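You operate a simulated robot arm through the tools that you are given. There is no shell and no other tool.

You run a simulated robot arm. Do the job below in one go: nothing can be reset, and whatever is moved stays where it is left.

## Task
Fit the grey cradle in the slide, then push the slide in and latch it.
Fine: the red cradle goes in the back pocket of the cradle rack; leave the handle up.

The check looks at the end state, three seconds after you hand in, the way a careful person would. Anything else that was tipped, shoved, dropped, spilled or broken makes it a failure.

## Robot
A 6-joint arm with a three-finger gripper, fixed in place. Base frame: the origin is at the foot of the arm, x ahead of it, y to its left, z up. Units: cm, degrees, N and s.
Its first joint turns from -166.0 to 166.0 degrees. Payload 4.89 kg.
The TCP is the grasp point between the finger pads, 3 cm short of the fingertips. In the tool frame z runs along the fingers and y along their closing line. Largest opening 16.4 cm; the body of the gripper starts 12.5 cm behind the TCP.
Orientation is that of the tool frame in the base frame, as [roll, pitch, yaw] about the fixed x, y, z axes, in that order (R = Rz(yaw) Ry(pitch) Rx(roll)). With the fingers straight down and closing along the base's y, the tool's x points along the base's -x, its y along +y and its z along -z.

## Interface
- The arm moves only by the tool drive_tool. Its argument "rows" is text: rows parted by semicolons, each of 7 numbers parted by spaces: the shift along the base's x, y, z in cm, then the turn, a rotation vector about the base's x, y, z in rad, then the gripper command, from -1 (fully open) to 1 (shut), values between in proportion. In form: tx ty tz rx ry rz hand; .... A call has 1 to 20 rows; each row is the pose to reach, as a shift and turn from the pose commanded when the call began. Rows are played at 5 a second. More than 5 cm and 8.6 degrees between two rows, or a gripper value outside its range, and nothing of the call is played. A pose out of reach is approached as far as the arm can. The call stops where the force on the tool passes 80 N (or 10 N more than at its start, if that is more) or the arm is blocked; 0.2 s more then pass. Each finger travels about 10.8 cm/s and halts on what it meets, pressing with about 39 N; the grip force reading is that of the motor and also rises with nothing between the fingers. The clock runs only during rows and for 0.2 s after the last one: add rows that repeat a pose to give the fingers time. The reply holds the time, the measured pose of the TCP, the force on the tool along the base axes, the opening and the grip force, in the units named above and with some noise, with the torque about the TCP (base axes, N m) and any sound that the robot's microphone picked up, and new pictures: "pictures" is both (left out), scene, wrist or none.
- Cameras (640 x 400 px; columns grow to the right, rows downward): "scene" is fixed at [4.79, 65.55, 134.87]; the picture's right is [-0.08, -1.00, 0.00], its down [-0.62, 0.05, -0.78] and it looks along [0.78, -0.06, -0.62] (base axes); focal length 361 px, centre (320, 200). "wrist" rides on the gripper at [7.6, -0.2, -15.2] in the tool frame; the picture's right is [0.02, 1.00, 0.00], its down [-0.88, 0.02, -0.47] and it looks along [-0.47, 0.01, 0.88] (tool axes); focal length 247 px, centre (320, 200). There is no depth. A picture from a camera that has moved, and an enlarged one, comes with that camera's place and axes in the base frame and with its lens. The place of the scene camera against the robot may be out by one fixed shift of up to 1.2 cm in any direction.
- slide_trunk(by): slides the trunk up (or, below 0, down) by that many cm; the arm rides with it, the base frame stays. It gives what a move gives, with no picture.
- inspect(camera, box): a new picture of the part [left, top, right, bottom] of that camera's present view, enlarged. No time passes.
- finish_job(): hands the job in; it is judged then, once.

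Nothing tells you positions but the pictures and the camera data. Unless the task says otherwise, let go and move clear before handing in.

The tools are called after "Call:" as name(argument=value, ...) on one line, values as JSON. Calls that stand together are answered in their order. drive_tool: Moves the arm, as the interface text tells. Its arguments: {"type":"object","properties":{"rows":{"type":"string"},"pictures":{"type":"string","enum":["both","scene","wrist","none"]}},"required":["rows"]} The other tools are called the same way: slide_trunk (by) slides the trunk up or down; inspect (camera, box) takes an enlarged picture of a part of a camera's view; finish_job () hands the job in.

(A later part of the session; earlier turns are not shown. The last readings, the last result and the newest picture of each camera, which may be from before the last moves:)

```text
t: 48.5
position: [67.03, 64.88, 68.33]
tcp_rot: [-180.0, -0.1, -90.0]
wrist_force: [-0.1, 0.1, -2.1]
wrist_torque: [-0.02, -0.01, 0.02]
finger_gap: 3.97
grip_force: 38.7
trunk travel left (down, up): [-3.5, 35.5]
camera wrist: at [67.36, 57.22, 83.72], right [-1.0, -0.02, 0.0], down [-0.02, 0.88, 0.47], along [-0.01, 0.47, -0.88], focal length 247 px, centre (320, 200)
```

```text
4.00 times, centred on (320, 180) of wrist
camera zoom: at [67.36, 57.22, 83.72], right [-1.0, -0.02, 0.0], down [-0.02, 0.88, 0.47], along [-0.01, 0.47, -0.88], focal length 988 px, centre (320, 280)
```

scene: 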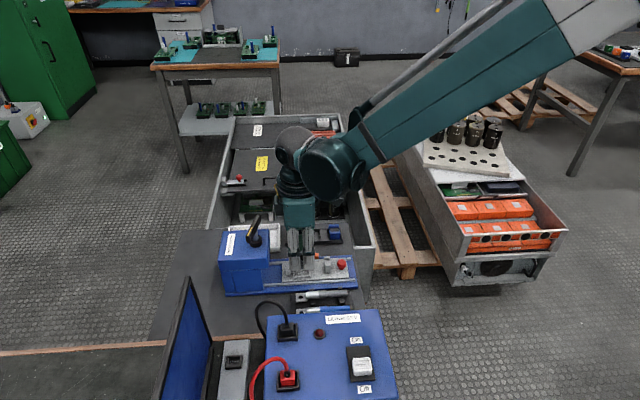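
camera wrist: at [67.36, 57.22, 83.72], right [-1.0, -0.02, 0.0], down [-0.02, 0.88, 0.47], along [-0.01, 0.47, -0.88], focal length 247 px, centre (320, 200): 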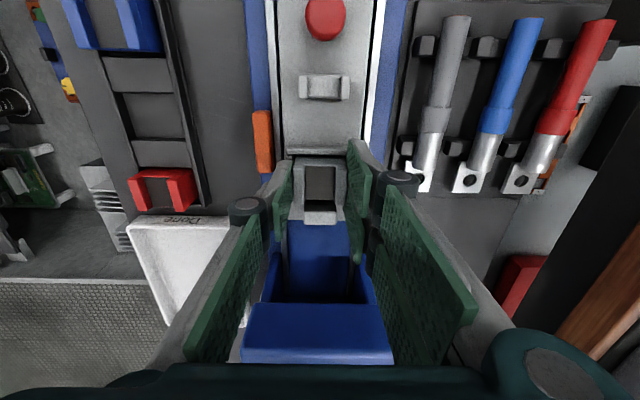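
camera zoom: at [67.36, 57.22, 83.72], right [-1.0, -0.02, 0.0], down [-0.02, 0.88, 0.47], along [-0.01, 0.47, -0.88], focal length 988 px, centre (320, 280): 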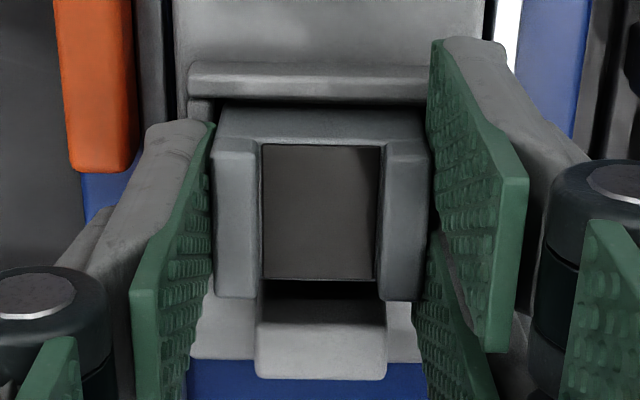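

The cradle is going into the pocket freely. I'll continue until I feel it touch the floor.

Call:
drive_tool(rows="0 0 -0.07 0 0 0 1; 0 0 -0.14 0 0 0 1; 0 0 -0.2 0 0 0 1; 0 0 -0.2 0 0 0 1", pictures="none")

```text
t: 49.5
position: [66.99, 64.88, 68.1]
tcp_rot: [179.9, 0.0, -90.1]
wrist_force: [-0.2, -0.6, -2.5]
wrist_torque: [0.02, 0.04, 0.02]
finger_gap: 3.97
grip_force: 39.1
trunk travel left (down, up): [-3.5, 35.5]
```

Call:
drive_tool(rows="0 0 -0.06 0 0 0 1; 0 0 -0.12 0 0 0 1; 0 0 -0.12 0 0 0 1", pictures="none")

```text
t: 50.3
position: [67.02, 64.73, 68.09]
tcp_rot: [-179.9, 0.0, -90.0]
wrist_force: [0.0, 4.4, 8.1]
wrist_torque: [0.16, 0.23, -0.07]
finger_gap: 3.96
grip_force: 38.7
trunk travel left (down, up): [-3.5, 35.5]
```

Now there is contact, about 8 N up and 4 N along +y. I'll check whether the cradle is on the floor or catching a wall.

Call:
drive_tool(rows="0 0 0.06 0 0 0 1; 0 0 0.06 0 0 0 1", pictures="both")

Call:
inspect(camera="wrist", box=[270, 130, 370, 230])

Call:
inspect(camera="scene", box=[270, 220, 350, 300])

```text
t: 50.9
position: [67.15, 64.84, 68.12]
tcp_rot: [-180.0, 0.0, -90.0]
wrist_force: [-0.9, -0.4, 2.9]
wrist_torque: [0.0, 0.2, -0.03]
finger_gap: 3.97
grip_force: 38.8
trunk travel left (down, up): [-3.5, 35.5]
camera wrist: at [67.33, 57.23, 83.51], right [-1.0, -0.02, 0.0], down [-0.02, 0.88, 0.47], along [-0.01, 0.47, -0.88], focal length 247 px, centre (320, 200)
```

scene: 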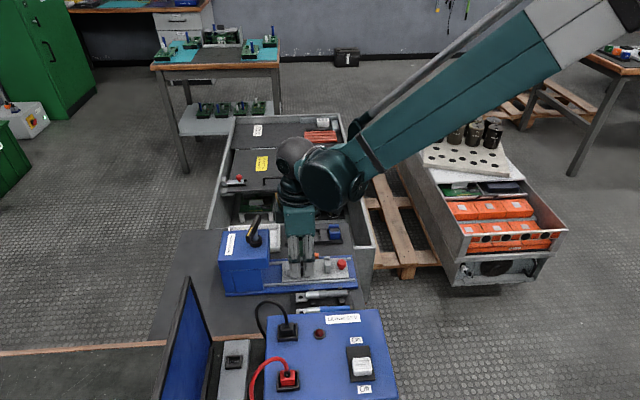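
wrist: 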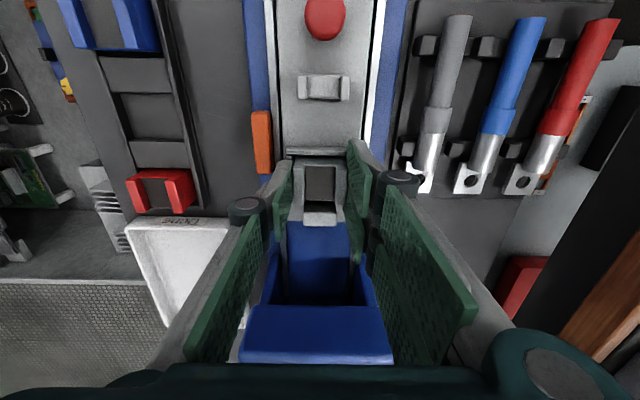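

```text
4.00 times, centred on (320, 180) of wrist
camera zoom: at [67.33, 57.23, 83.51], right [-1.0, -0.02, 0.0], down [-0.02, 0.88, 0.47], along [-0.01, 0.47, -0.88], focal length 988 px, centre (320, 280)
```

zoom: 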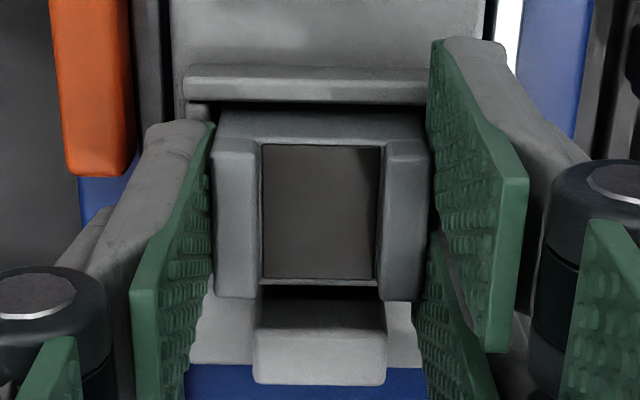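

```text
5.00 times, centred on (310, 260) of scene
camera zoom: at [4.79, 65.55, 134.87], right [-0.08, -1.0, 0.0], down [-0.62, 0.05, -0.78], along [0.78, -0.06, -0.62], focal length 1804 px, centre (370, -100)
```

zoom: 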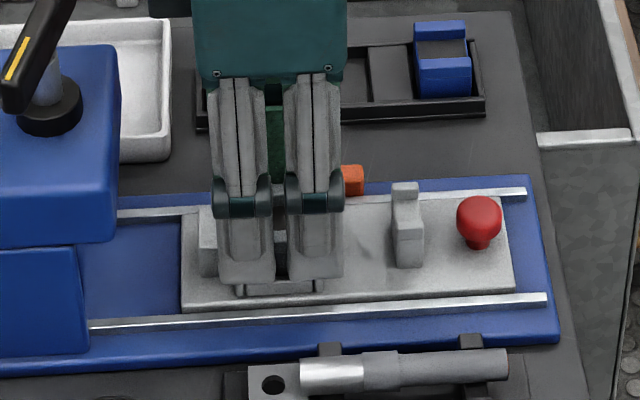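

The view now matches the red cradle's seated position, so the grey one is down. I'll release and lift away.

Call:
drive_tool(rows="0 0 0.03 0 0 0 0.48; 0 0 0.03 0 0 0 0.4; 0 0 0.03 0 0 0 0.35; 0 0 0.03 0 0 0 0.32; 0 0 0.03 0 0 0 0.32; 0 0 0.6 0 0 0 0.32; 0 0 2 0 0 0 0.32; 0 0 5 0 0 0 0.32; 0 0 8 0 0 0 0.3; 0 0 8 0 0 0 0.3", pictures="both")

Call:
inspect(camera="wrist", box=[260, 90, 370, 200])

Call:
inspect(camera="scene", box=[270, 220, 350, 300])

```text
t: 53.1
position: [66.98, 64.97, 76.0]
tcp_rot: [179.9, 0.0, -90.0]
wrist_force: [0.4, 0.4, -0.2]
wrist_torque: [-0.02, 0.04, -0.01]
finger_gap: 5.72
grip_force: 0.0
trunk travel left (down, up): [-3.5, 35.5]
camera wrist: at [67.26, 57.34, 91.58], right [-1.0, -0.02, 0.0], down [-0.02, 0.88, 0.47], along [-0.01, 0.47, -0.88], focal length 247 px, centre (320, 200)
```

scene: 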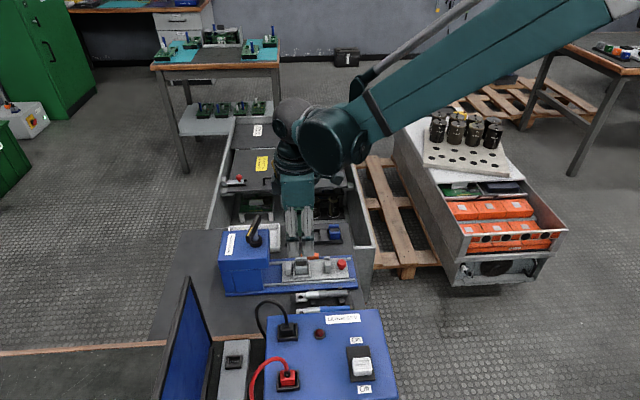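
wrist: 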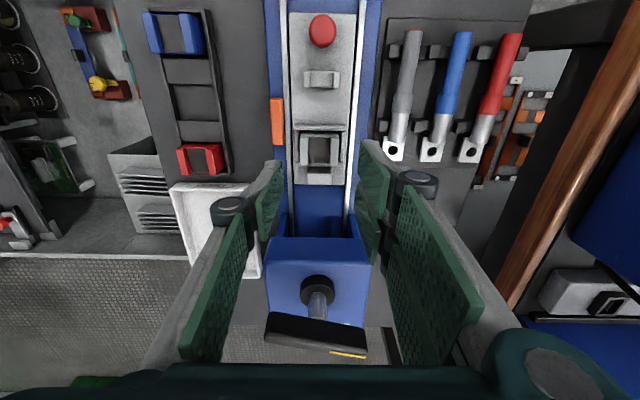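

```text
3.64 times, centred on (315, 145) of wrist
camera zoom: at [67.26, 57.34, 91.58], right [-1.0, -0.02, 0.0], down [-0.02, 0.88, 0.47], along [-0.01, 0.47, -0.88], focal length 898 px, centre (338, 400)
```

zoom: 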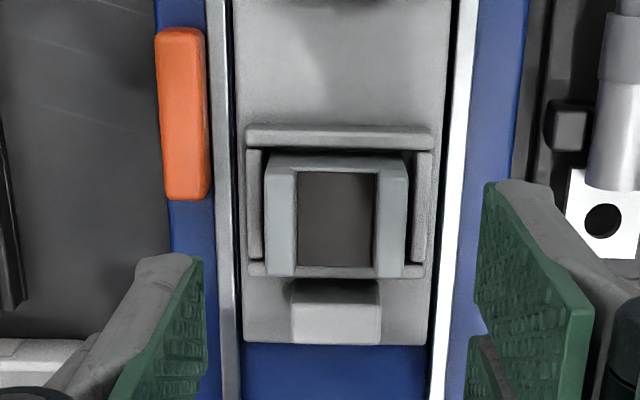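

```text
5.00 times, centred on (310, 260) of scene
camera zoom: at [4.79, 65.55, 134.87], right [-0.08, -1.0, 0.0], down [-0.62, 0.05, -0.78], along [0.78, -0.06, -0.62], focal length 1804 px, centre (370, -100)
```

zoom: 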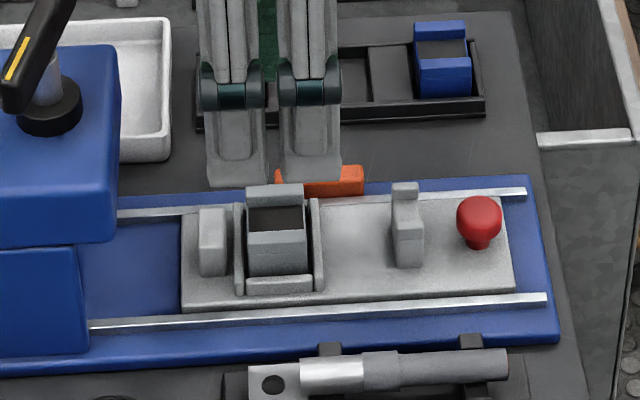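

The grey cradle is seated where the red one was. Now the push: the knob is at about (67.1, 54.6, 66), so I'll close the gripper, go behind it on the -y side and come down.

Call:
drive_tool(rows="0 -3 0 0 0 0 0.6; 0 -7 0 0 0 0 1; 0 -11 0 0 0 0 1; 0 -15 0 0 0 0 1; 0 -16.9 0 0 0 0 1; 0 -16.9 -3 0 0 0 1; 0 -16.9 -6 0 0 0 1; 0 -16.9 -7.5 0 0 0 1; 0 -16.9 -7.9 0 0 0 1; 0 -16.9 -7.9 0 0 0 1", pictures="both")

Call:
inspect(camera="scene", box=[290, 230, 370, 290])

Call:
inspect(camera="wrist", box=[250, 130, 390, 250])

```text
t: 55.3
position: [67.13, 48.05, 68.16]
tcp_rot: [-180.0, -0.1, -90.0]
wrist_force: [-0.5, 0.0, -0.2]
wrist_torque: [-0.05, -0.05, -0.01]
finger_gap: 0.0
grip_force: 39.4
trunk travel left (down, up): [-3.5, 35.5]
camera wrist: at [67.29, 40.42, 83.64], right [-1.0, -0.02, 0.0], down [-0.02, 0.88, 0.47], along [-0.01, 0.47, -0.88], focal length 247 px, centre (320, 200)
```

scene: 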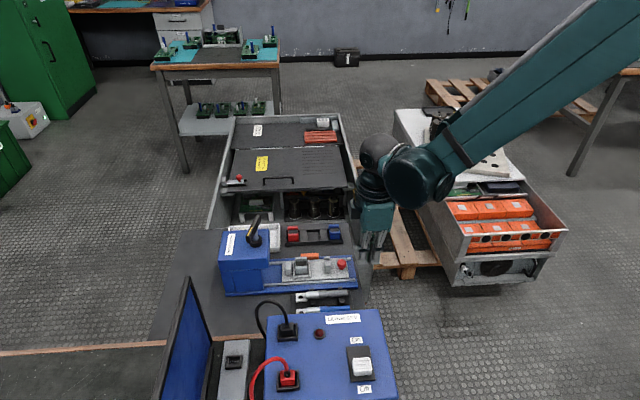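
wrist: 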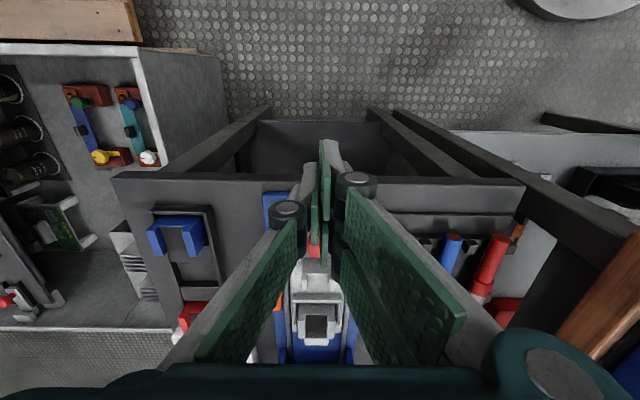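

```text
6.67 times, centred on (330, 260) of scene
camera zoom: at [4.79, 65.55, 134.87], right [-0.08, -1.0, 0.0], down [-0.62, 0.05, -0.78], along [0.78, -0.06, -0.62], focal length 2406 px, centre (253, -200)
```

zoom: 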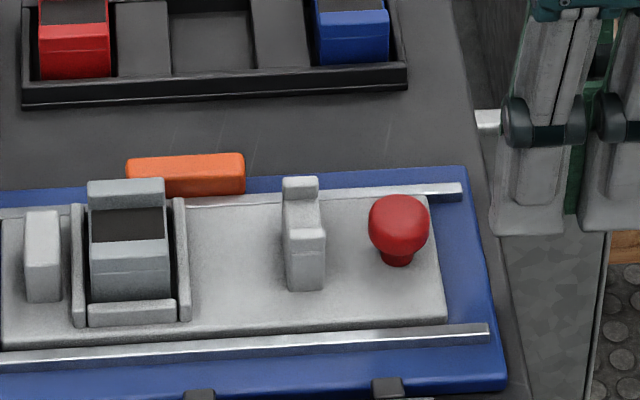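

```text
3.33 times, centred on (320, 190) of wrist
camera zoom: at [67.29, 40.42, 83.64], right [-1.0, -0.02, 0.0], down [-0.02, 0.88, 0.47], along [-0.01, 0.47, -0.88], focal length 823 px, centre (320, 233)
```

zoom: 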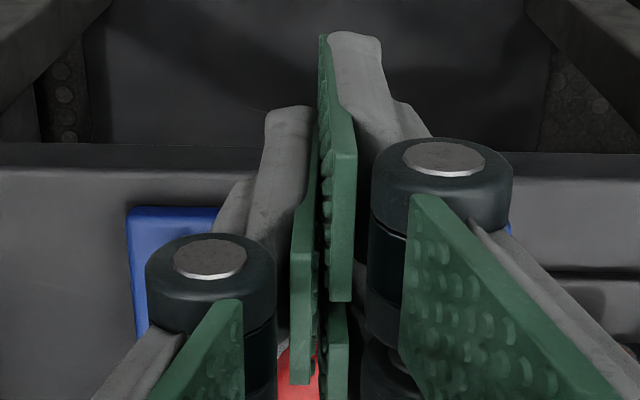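

The closed fingers are behind the knob at about its mid-height. I'll lower 0.5 cm and advance along +y until they meet it.

Call:
drive_tool(rows="0 0 -0.5 0 0 0 1; 0 1 -0.5 0 0 0 1; 0 1.7 -0.5 0 0 0 1; 0 2.1 -0.5 0 0 0 1; 0 2.4 -0.5 0 0 0 1; 0 2.7 -0.5 0 0 0 1; 0 3 -0.5 0 0 0 1; 0 3 -0.5 0 0 0 1", pictures="scene")

Call:
inspect(camera="scene", box=[290, 230, 370, 290])

```text
t: 57.1
position: [67.05, 50.99, 67.59]
tcp_rot: [-180.0, 0.1, -90.0]
wrist_force: [-0.1, 0.7, 0.5]
wrist_torque: [-0.02, -0.02, -0.01]
finger_gap: 0.0
grip_force: 39.3
trunk travel left (down, up): [-3.5, 35.5]
```

scene: 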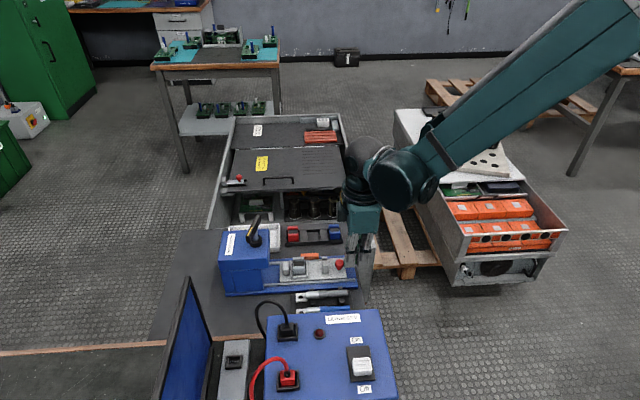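

```text
6.67 times, centred on (330, 260) of scene
camera zoom: at [4.79, 65.55, 134.87], right [-0.08, -1.0, 0.0], down [-0.62, 0.05, -0.78], along [0.78, -0.06, -0.62], focal length 2406 px, centre (253, -200)
```

zoom: 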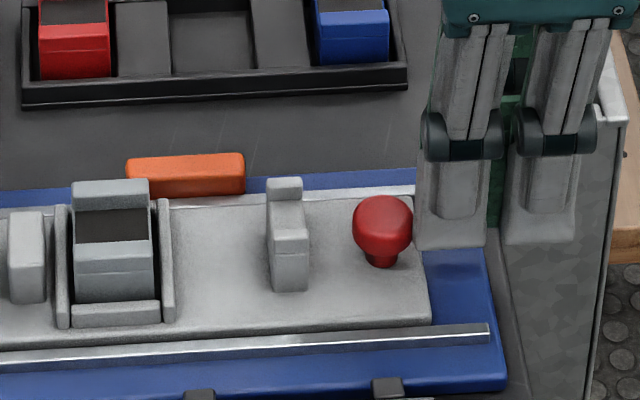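

The fingers meet the knob and the slide moves easily; it has already gone in about 0.6 cm. I'll push further in steps.

Call:
drive_tool(rows="0 0.4 0 0 0 0 1; 0 0.8 0 0 0 0 1; 0 1.2 0 0 0 0 1; 0 1.6 0 0 0 0 1; 0 2 0 0 0 0 1; 0 2.4 0 0 0 0 1; 0 2.8 0 0 0 0 1; 0 3.2 0 0 0 0 1; 0 3.6 0 0 0 0 1; 0 4 0 0 0 0 1; 0 4.4 0 0 0 0 1; 0 4.8 0 0 0 0 1; 0 5.2 0 0 0 0 1; 0 5.6 0 0 0 0 1; 0 6 0 0 0 0 1; 0 6 0 0 0 0 1", pictures="both")

Call:
inspect(camera="scene", box=[260, 220, 360, 295])

```text
t: 60.5
position: [67.24, 56.83, 67.69]
tcp_rot: [-179.9, 0.0, -90.0]
wrist_force: [0.6, 0.2, 0.6]
wrist_torque: [-0.01, -0.02, 0.0]
finger_gap: 0.01
grip_force: 39.2
trunk travel left (down, up): [-3.5, 35.5]
camera wrist: at [67.34, 49.37, 83.11], right [-1.0, -0.02, 0.0], down [-0.02, 0.88, 0.47], along [-0.01, 0.47, -0.88], focal length 247 px, centre (320, 200)
```

scene: 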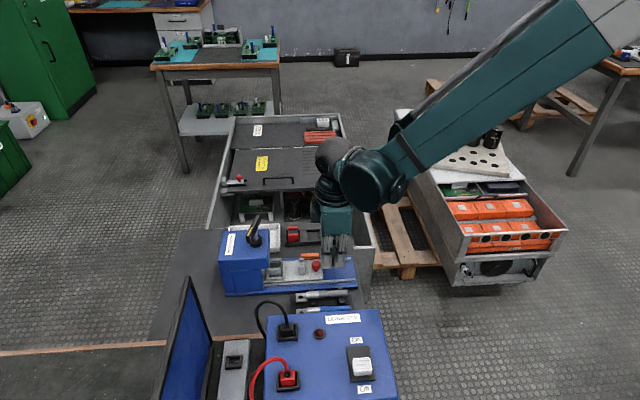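
wrist: 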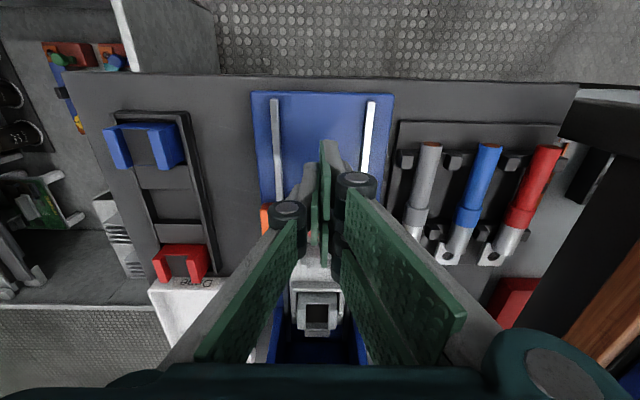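

```text
5.33 times, centred on (310, 258) of scene
camera zoom: at [4.79, 65.55, 134.87], right [-0.08, -1.0, 0.0], down [-0.62, 0.05, -0.78], along [0.78, -0.06, -0.62], focal length 1924 px, centre (373, -107)
```

zoom: 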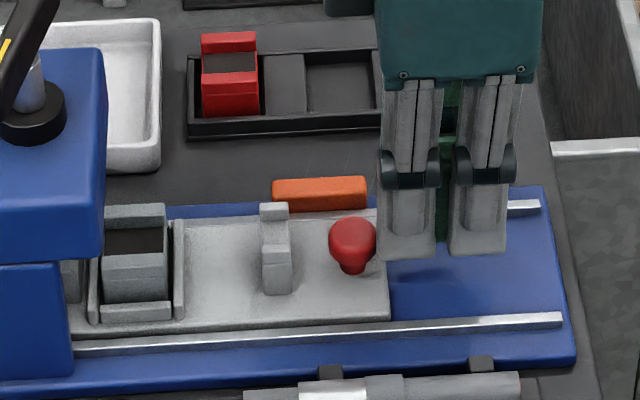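

The slide is gliding in with almost no force and the cradle is at the press mouth. I'll keep pushing, watching force and sound.

Call:
drive_tool(rows="0 0.3 0 0 0 0 1; 0 0.6 0 0 0 0 1; 0 0.9 0 0 0 0 1; 0 1.2 0 0 0 0 1; 0 1.5 0 0 0 0 1; 0 1.8 0 0 0 0 1; 0 2.1 0 0 0 0 1; 0 2.4 0 0 0 0 1; 0 2.7 0 0 0 0 1; 0 3.0 0 0 0 0 1; 0 3.0 0 0 0 0 1", pictures="both")

Call:
inspect(camera="scene", box=[260, 220, 360, 295])

```text
t: 62.9
position: [66.99, 59.89, 67.71]
tcp_rot: [180.0, 0.0, -90.0]
wrist_force: [0.5, -0.1, 0.2]
wrist_torque: [-0.01, -0.02, -0.02]
finger_gap: 0.0
grip_force: 39.6
trunk travel left (down, up): [-3.5, 35.5]
camera wrist: at [67.3, 52.33, 83.05], right [-1.0, -0.02, 0.0], down [-0.02, 0.88, 0.47], along [-0.01, 0.47, -0.88], focal length 247 px, centre (320, 200)
```

scene: 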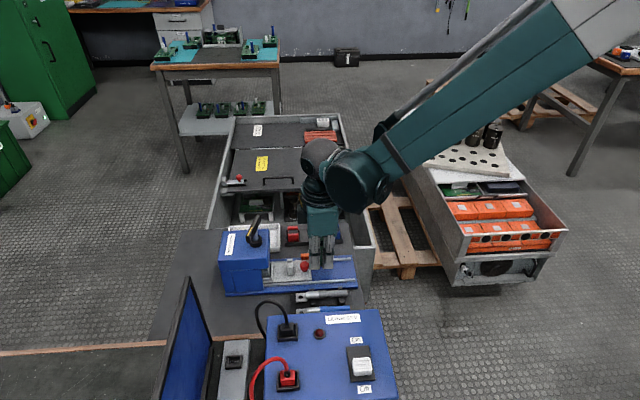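
wrist: 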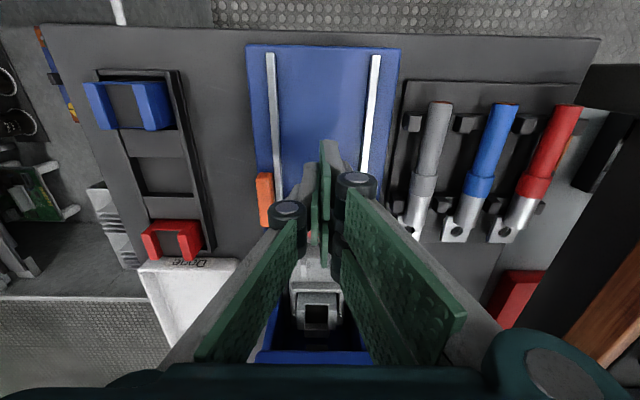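

```text
5.33 times, centred on (310, 258) of scene
camera zoom: at [4.79, 65.55, 134.87], right [-0.08, -1.0, 0.0], down [-0.62, 0.05, -0.78], along [0.78, -0.06, -0.62], focal length 1924 px, centre (373, -107)
```

zoom: 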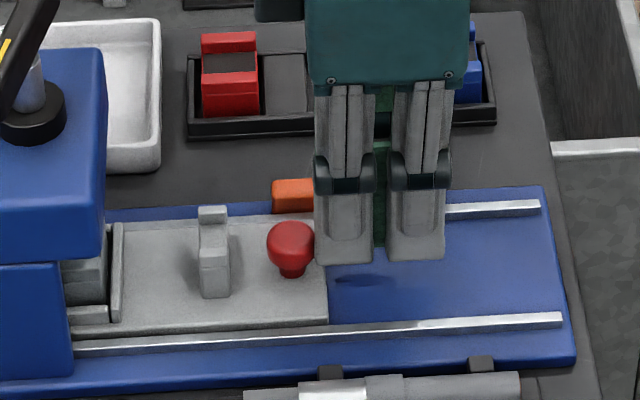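

Still moving freely. I'll continue in finer steps and stop on resistance or a click.

Call:
drive_tool(rows="0 0.25 0 0 0 0 1; 0 0.5 0 0 0 0 1; 0 0.75 0 0 0 0 1; 0 1.0 0 0 0 0 1; 0 1.25 0 0 0 0 1; 0 1.5 0 0 0 0 1; 0 1.75 0 0 0 0 1; 0 2.0 0 0 0 0 1; 0 2.0 0 0 0 0 1", pictures="both")

Call:
inspect(camera="scene", box=[260, 220, 360, 295])

```text
t: 64.4
position: [66.92, 60.86, 67.5]
tcp_rot: [179.9, -0.5, -90.2]
wrist_force: [-0.7, -15.8, -0.4]
wrist_torque: [-0.26, 0.27, 0.04]
finger_gap: 0.02
grip_force: 39.5
trunk travel left (down, up): [-3.5, 35.5]
stopped in row 7: the force on the tool passed its limit at 89 N (the readings are from after the stop); the commanded pose is now the measured one
camera wrist: at [67.28, 53.42, 83.1], right [-1.0, -0.02, 0.0], down [-0.02, 0.88, 0.47], along [-0.01, 0.47, -0.88], focal length 247 px, centre (320, 200)
```

scene: 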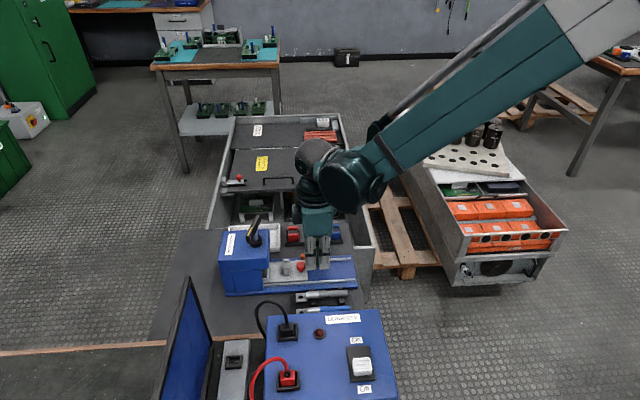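
wrist: 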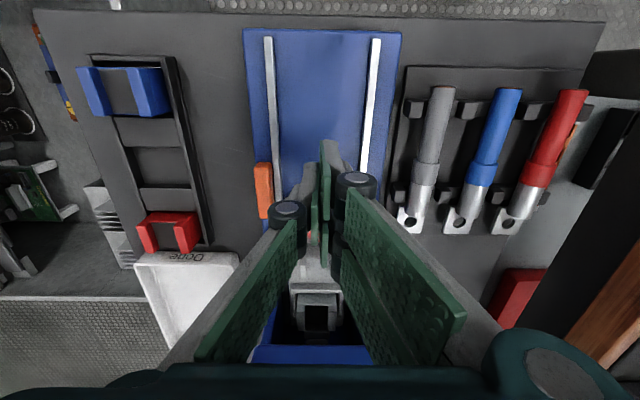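

```text
5.33 times, centred on (310, 258) of scene
camera zoom: at [4.79, 65.55, 134.87], right [-0.08, -1.0, 0.0], down [-0.62, 0.05, -0.78], along [0.78, -0.06, -0.62], focal length 1924 px, centre (373, -107)
```

zoom: 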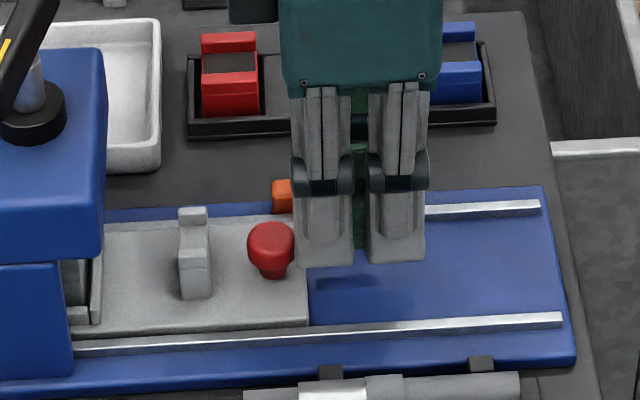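

The slide came up hard against something after about 10.5 cm of travel, probably its end stop, with no click. I'll back off and look at the slide and the orange part closely.

Call:
drive_tool(rows="0 -0.5 0 0 0 0 1; 0 -1.5 0 0 0 0 1; 0 -2 2 0 0 0 1; 0 -2 5 0 0 0 1; 0 -2 8 0 0 0 1; 0 -2 10 0 0 0 0.6; 0 -2 10 0 0 0 -0.2; 0 -2 10 0 0 0 -1; 0 -2 10 0 0 0 -1; 0 -2 10 0 0 0 -1", pictures="both")

Call:
inspect(camera="scene", box=[260, 235, 340, 295])

Call:
inspect(camera="wrist", box=[250, 80, 390, 200])

Call:
inspect(camera="wrist", box=[250, 160, 390, 280])

```text
t: 66.6
position: [67.01, 58.82, 77.5]
tcp_rot: [179.9, -0.4, -90.2]
wrist_force: [-0.6, 0.1, 0.0]
wrist_torque: [-0.02, -0.04, -0.03]
finger_gap: 16.38
grip_force: 0.1
trunk travel left (down, up): [-3.5, 35.5]
camera wrist: at [67.38, 51.45, 93.1], right [-1.0, -0.02, 0.0], down [-0.02, 0.88, 0.47], along [-0.01, 0.47, -0.88], focal length 247 px, centre (320, 200)
```

scene: 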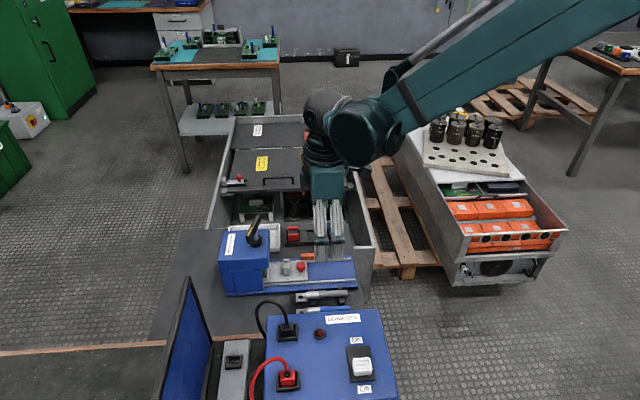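
wrist: 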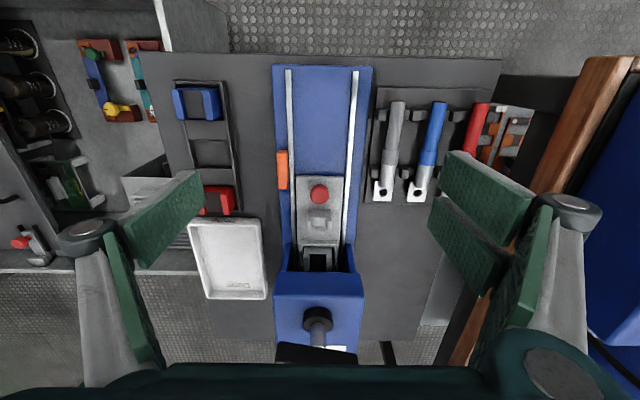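

```text
6.67 times, centred on (300, 265) of scene
camera zoom: at [4.79, 65.55, 134.87], right [-0.08, -1.0, 0.0], down [-0.62, 0.05, -0.78], along [0.78, -0.06, -0.62], focal length 2406 px, centre (453, -233)
```

zoom: 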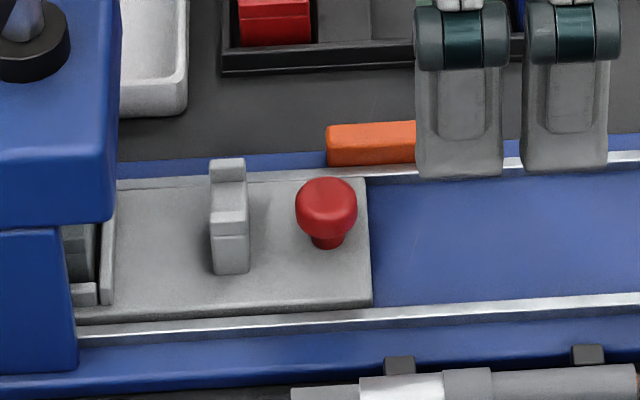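

```text
3.33 times, centred on (320, 140) of wrist
camera zoom: at [67.38, 51.45, 93.1], right [-1.0, -0.02, 0.0], down [-0.02, 0.88, 0.47], along [-0.01, 0.47, -0.88], focal length 823 px, centre (320, 400)
```

zoom: 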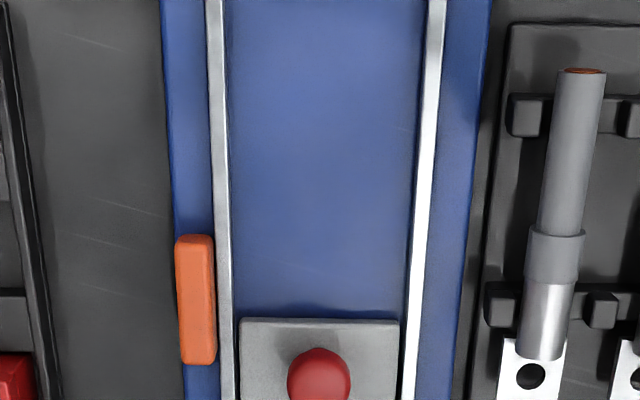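

```text
3.33 times, centred on (320, 220) of wrist
camera zoom: at [67.38, 51.45, 93.1], right [-1.0, -0.02, 0.0], down [-0.02, 0.88, 0.47], along [-0.01, 0.47, -0.88], focal length 823 px, centre (320, 133)
```

zoom: 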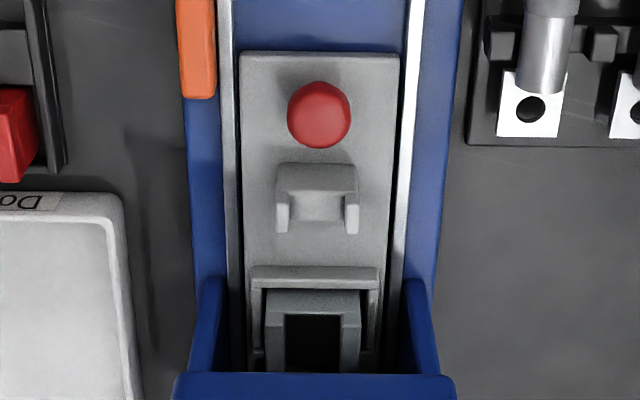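

The slide stopped with the cradle centred under the press shaft (y≈75.5), so that was its hard stop. The orange bar centre is near (71.6, 62.65) and the slide's rear edge is at y≈63.5. A bar turned 90° there would block that edge, so it looks like a turn-latch. I'll look at it more closely.

Call:
drive_tool(rows="2.3 -0.4 -2 0 0 0 -1; 4.6 -0.8 -4 0 0 0 -1; 4.6 -0.8 -6 0 0 0 -1; 4.6 -0.8 -6 0 0 0 -1", pictures="both")

Call:
inspect(camera="wrist", box=[280, 120, 400, 220])

Call:
inspect(camera="wrist", box=[300, 150, 360, 210])

Call:
inspect(camera="scene", box=[290, 245, 330, 275])

```text
t: 67.6
position: [71.54, 58.35, 71.49]
tcp_rot: [180.0, -0.3, -90.1]
wrist_force: [-0.1, -0.1, -0.1]
wrist_torque: [0.06, -0.04, 0.01]
finger_gap: 16.42
grip_force: 0.1
trunk travel left (down, up): [-3.5, 35.5]
camera wrist: at [71.84, 50.79, 87.04], right [-1.0, -0.02, 0.0], down [-0.02, 0.88, 0.47], along [-0.01, 0.47, -0.88], focal length 247 px, centre (320, 200)
```

scene: 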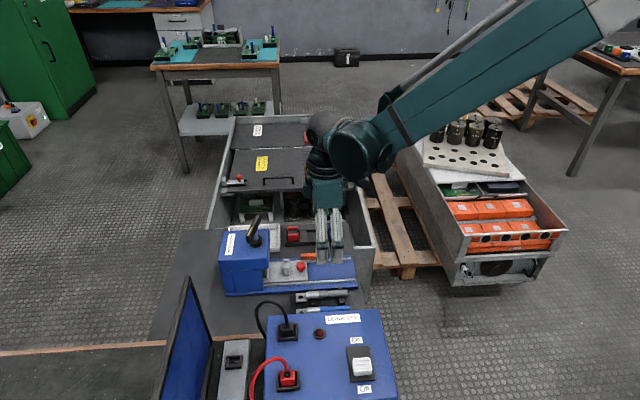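
wrist: 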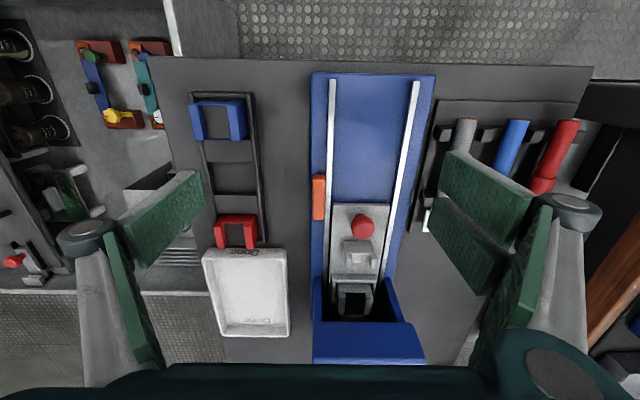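

```text
4.00 times, centred on (340, 170) of wrist
camera zoom: at [71.84, 50.79, 87.04], right [-1.0, -0.02, 0.0], down [-0.02, 0.88, 0.47], along [-0.01, 0.47, -0.88], focal length 988 px, centre (240, 320)
```

zoom: 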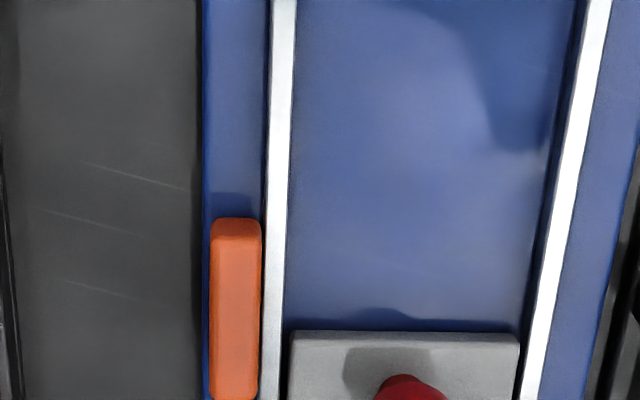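

```text
6.67 times, centred on (330, 180) of wrist
camera zoom: at [71.84, 50.79, 87.04], right [-1.0, -0.02, 0.0], down [-0.02, 0.88, 0.47], along [-0.01, 0.47, -0.88], focal length 1646 px, centre (253, 333)
```

zoom: 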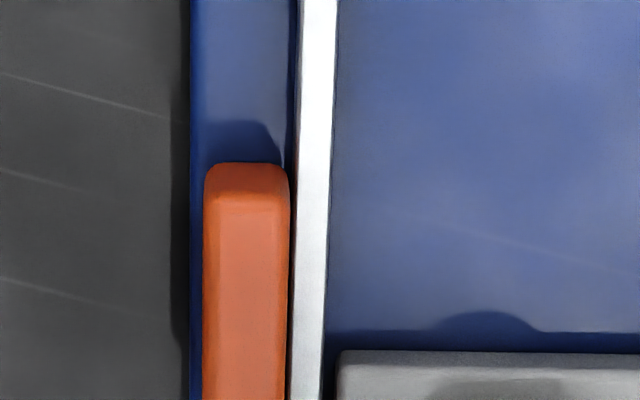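

```text
13.33 times, centred on (310, 260) of scene
camera zoom: at [4.79, 65.55, 134.87], right [-0.08, -1.0, 0.0], down [-0.62, 0.05, -0.78], along [0.78, -0.06, -0.62], focal length 4811 px, centre (453, -600)
```

zoom: 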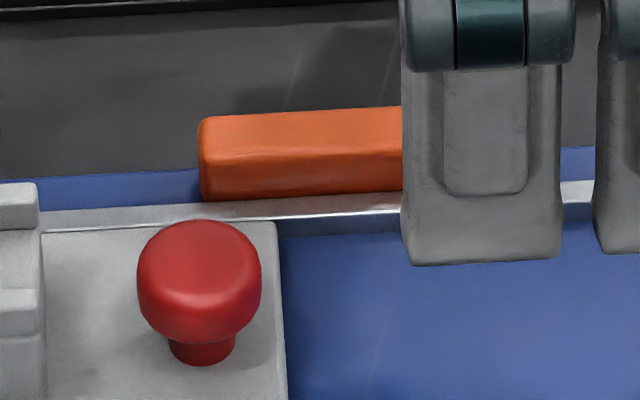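

The bar floats about 1 cm above the rail on a pivot, so it looks like a turn-button. Its -y end must swing toward -x, behind the slide's rear edge. I'll close the fingers, go to the bar's +x side near its -y end, and come down beside it.

Call:
drive_tool(rows="0 0 1.5 0 0 0 -0.3; 0 0 1.5 0 0 0 0.4; 1 0.1 1.5 0 0 0 1; 2.45 0.15 1.5 0 0 0 1; 2.45 0.15 1.5 0 0 0 1; 2.45 0.15 0 0 0 0 1; 2.45 0.15 -2 0 0 0 1; 2.45 0.15 -3.6 0 0 0 1; 2.45 0.15 -4.2 0 0 0 1; 2.45 0.15 -4.2 0 0 0 1", pictures="both")

Call:
inspect(camera="scene", box=[280, 235, 350, 285])

Call:
inspect(camera="wrist", box=[270, 110, 400, 240])

```text
t: 69.8
position: [74.12, 58.47, 67.42]
tcp_rot: [179.9, -0.4, -90.1]
wrist_force: [0.8, 0.4, -0.6]
wrist_torque: [0.01, 0.0, 0.02]
finger_gap: 0.0
grip_force: 38.6
trunk travel left (down, up): [-3.5, 35.5]
camera wrist: at [74.37, 50.95, 82.9], right [-1.0, -0.02, 0.0], down [-0.02, 0.88, 0.47], along [-0.01, 0.47, -0.88], focal length 247 px, centre (320, 200)
```

scene: 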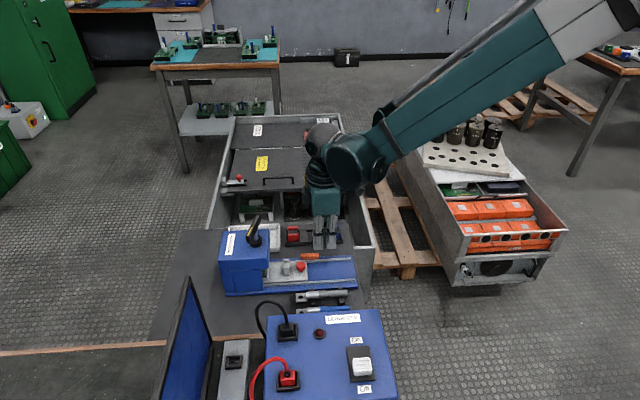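
wrist: 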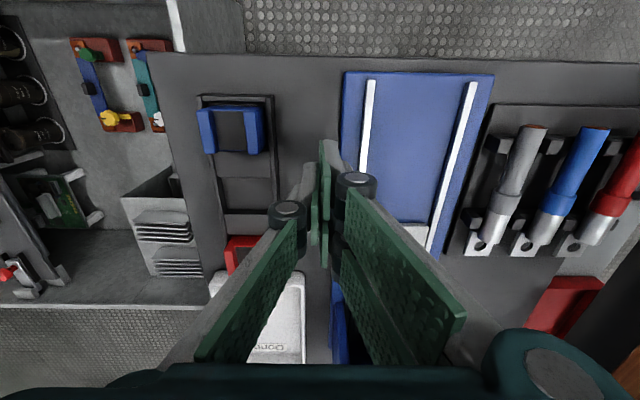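

```text
8.00 times, centred on (315, 260) of scene
camera zoom: at [4.79, 65.55, 134.87], right [-0.08, -1.0, 0.0], down [-0.62, 0.05, -0.78], along [0.78, -0.06, -0.62], focal length 2887 px, centre (360, -280)
```

zoom: 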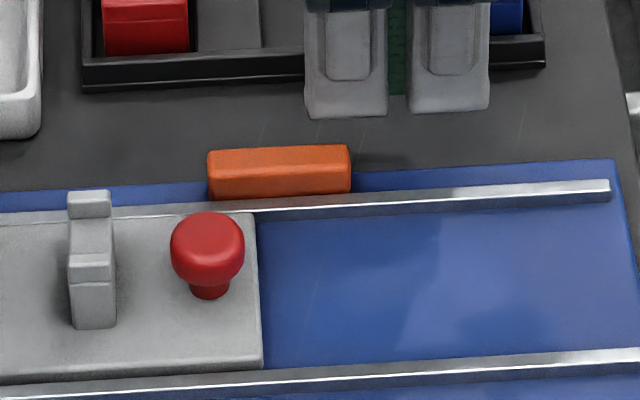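

```text
3.08 times, centred on (335, 175) of wrist
camera zoom: at [74.37, 50.95, 82.9], right [-1.0, -0.02, 0.0], down [-0.02, 0.88, 0.47], along [-0.01, 0.47, -0.88], focal length 760 px, centre (274, 277)
```

zoom: 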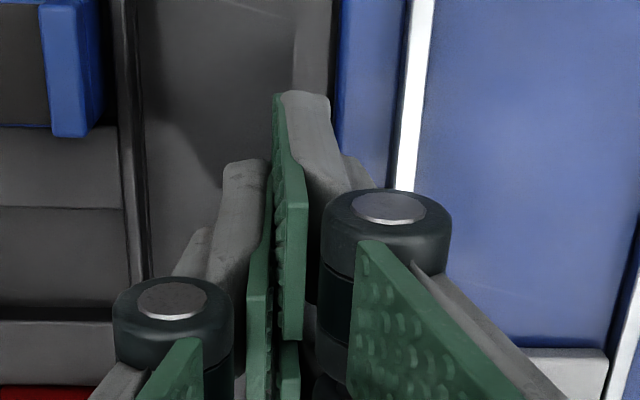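

The +y prong overlaps about 1.3 cm of the bar's -y end, and the fingers are on its +x side. I'll lower 0.5 cm and push gently toward -x.

Call:
drive_tool(rows="0 0 -0.25 0 0 0 1; 0 0 -0.5 0 0 0 1; -0.3 0 -0.5 0 0 0 1; -0.6 0 -0.5 0 0 0 1; -0.8 0 -0.5 0 0 0 1; -1.0 0 -0.5 0 0 0 1; -1.2 0 -0.5 0 0 0 1; -1.4 0 -0.5 0 0 0 1; -1.4 0 -0.5 0 0 0 1", pictures="both")

Call:
inspect(camera="scene", box=[280, 235, 350, 285])

```text
t: 71.8
position: [72.66, 58.42, 66.86]
tcp_rot: [179.9, -0.4, -90.1]
wrist_force: [3.0, -7.5, 0.0]
wrist_torque: [-0.16, -0.03, 0.02]
finger_gap: 0.01
grip_force: 39.0
trunk travel left (down, up): [-3.5, 35.5]
camera wrist: at [72.94, 50.88, 82.37], right [-1.0, -0.02, 0.0], down [-0.02, 0.88, 0.47], along [-0.01, 0.47, -0.88], focal length 247 px, centre (320, 200)
```

scene: 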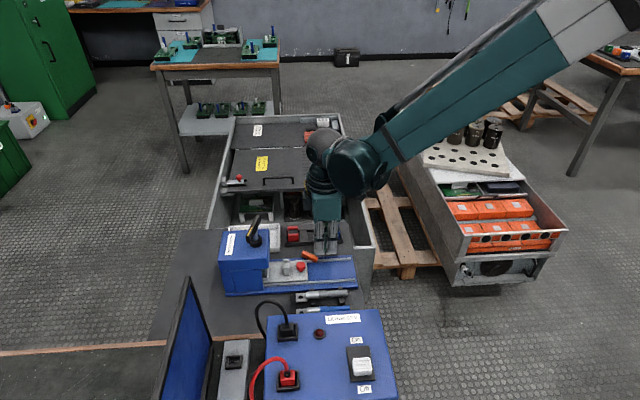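
wrist: 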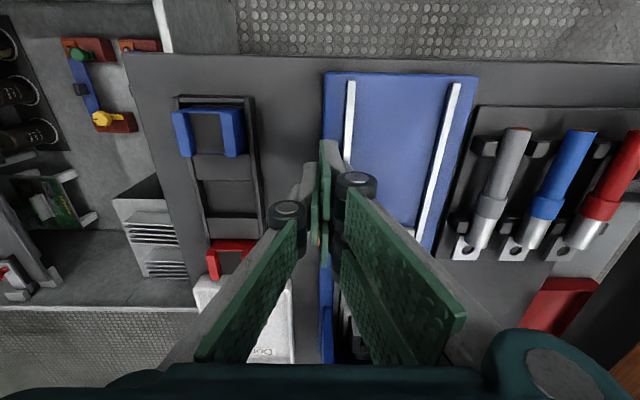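

```text
8.00 times, centred on (315, 260) of scene
camera zoom: at [4.79, 65.55, 134.87], right [-0.08, -1.0, 0.0], down [-0.62, 0.05, -0.78], along [0.78, -0.06, -0.62], focal length 2887 px, centre (360, -280)
```

zoom: 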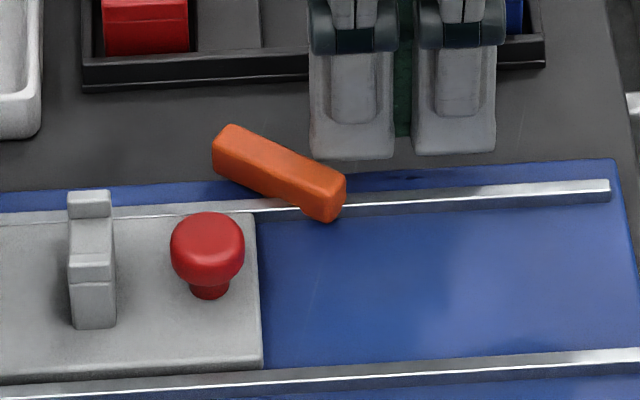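

It is indeed a turn-latch pivoting at its centre, and it's rotating the right way. I'll continue the push toward -x.

Call:
drive_tool(rows="-0.2 0 0 0 0 0 1; -0.4 0 0 0 0 0 1; -0.6 0 0 0 0 0 1; -0.8 0 0 0 0 0 1; -1.0 0 0 0 0 0 1; -1.2 0 0 0 0 0 1; -1.4 0 0 0 0 0 1; -1.6 0 0 0 0 0 1; -1.6 0 0 0 0 0 1", pictures="scene")

Call:
inspect(camera="scene", box=[280, 235, 350, 285])

```text
t: 73.8
position: [71.0, 58.24, 66.9]
tcp_rot: [179.8, -0.4, -90.1]
wrist_force: [0.3, -1.0, 0.4]
wrist_torque: [0.0, -0.01, 0.03]
finger_gap: 0.0
grip_force: 39.1
trunk travel left (down, up): [-3.5, 35.5]
```

scene: 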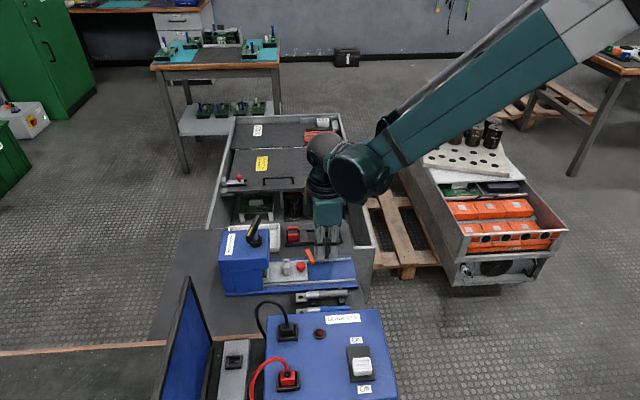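

```text
8.00 times, centred on (315, 260) of scene
camera zoom: at [4.79, 65.55, 134.87], right [-0.08, -1.0, 0.0], down [-0.62, 0.05, -0.78], along [0.78, -0.06, -0.62], focal length 2887 px, centre (360, -280)
```

zoom: 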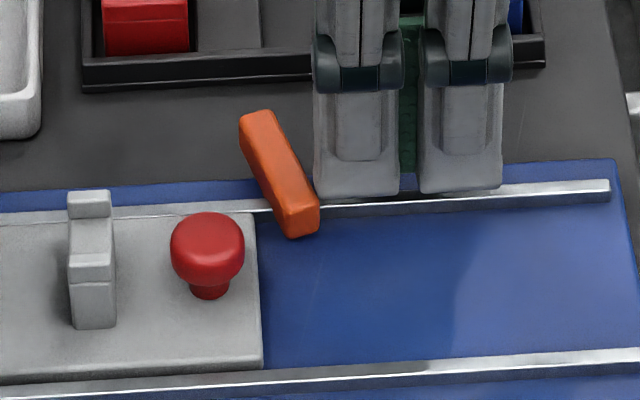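

The latch is at about 65°. I'll push toward +y now to bring it square behind the slide's rear edge.

Call:
drive_tool(rows="-0.2 0.1 0 0 0 0 1; -0.2 0.2 0 0 0 0 1; -0.2 0.3 0 0 0 0 1; -0.2 0.4 0 0 0 0 1; -0.2 0.5 0 0 0 0 1; -0.2 0.6 0 0 0 0 1; -0.2 0.7 0 0 0 0 1; -0.2 0.7 0 0 0 0 1", pictures="scene")

Call:
inspect(camera="scene", box=[280, 235, 350, 285])

```text
t: 75.6
position: [70.79, 58.98, 66.86]
tcp_rot: [179.9, -0.4, -90.3]
wrist_force: [-3.2, -19.1, -1.4]
wrist_torque: [-0.5, 0.12, 0.16]
finger_gap: 0.01
grip_force: 38.6
trunk travel left (down, up): [-3.5, 35.5]
```

scene: 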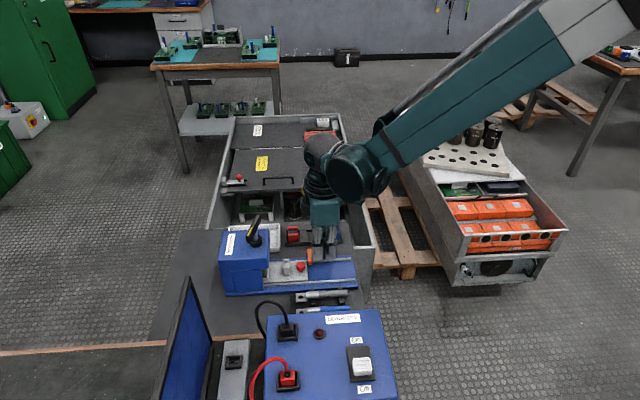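

```text
8.00 times, centred on (315, 260) of scene
camera zoom: at [4.79, 65.55, 134.87], right [-0.08, -1.0, 0.0], down [-0.62, 0.05, -0.78], along [0.78, -0.06, -0.62], focal length 2887 px, centre (360, -280)
```

zoom: 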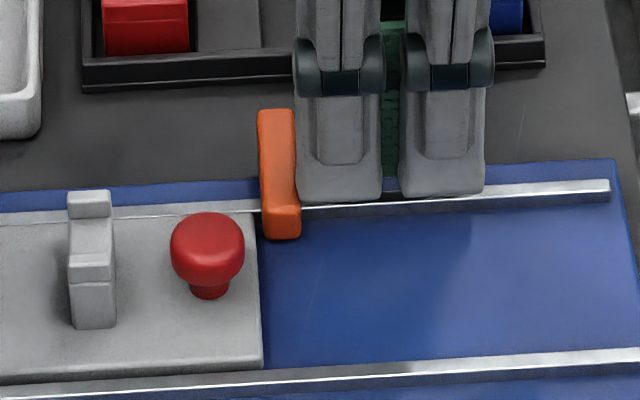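

The latch is nearly square behind the slide, with about 19 N of resistance. I'll press slightly further to be sure it's fully home, then compare pictures.

Call:
drive_tool(rows="0 0.07 0 0 0 0 1; 0 0.14 0 0 0 0 1; 0 0.14 0 0 0 0 1", pictures="scene")

Call:
inspect(camera="scene", box=[290, 240, 330, 280])

```text
t: 76.4
position: [70.92, 58.9, 66.81]
tcp_rot: [179.8, -0.4, -90.2]
wrist_force: [-14.7, -51.1, -7.6]
wrist_torque: [-1.47, 0.23, 0.55]
finger_gap: 0.0
grip_force: 38.9
trunk travel left (down, up): [-3.5, 35.5]
```

scene: 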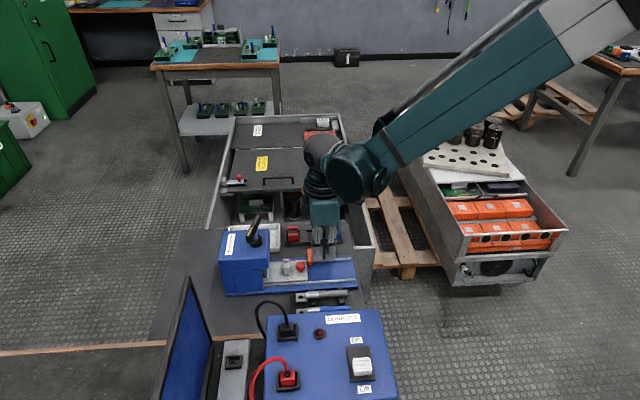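

```text
10.00 times, centred on (310, 260) of scene
camera zoom: at [4.79, 65.55, 134.87], right [-0.08, -1.0, 0.0], down [-0.62, 0.05, -0.78], along [0.78, -0.06, -0.62], focal length 3608 px, centre (420, -400)
```

zoom: 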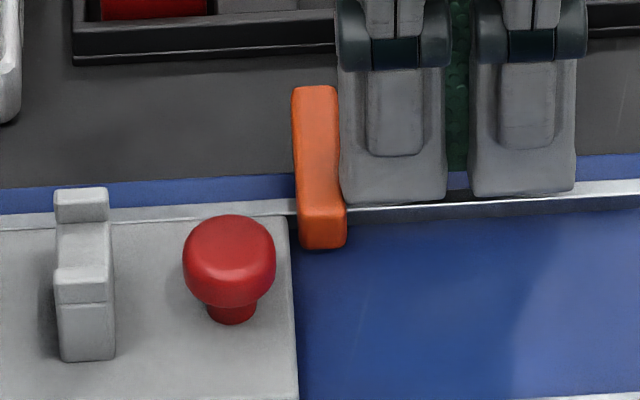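

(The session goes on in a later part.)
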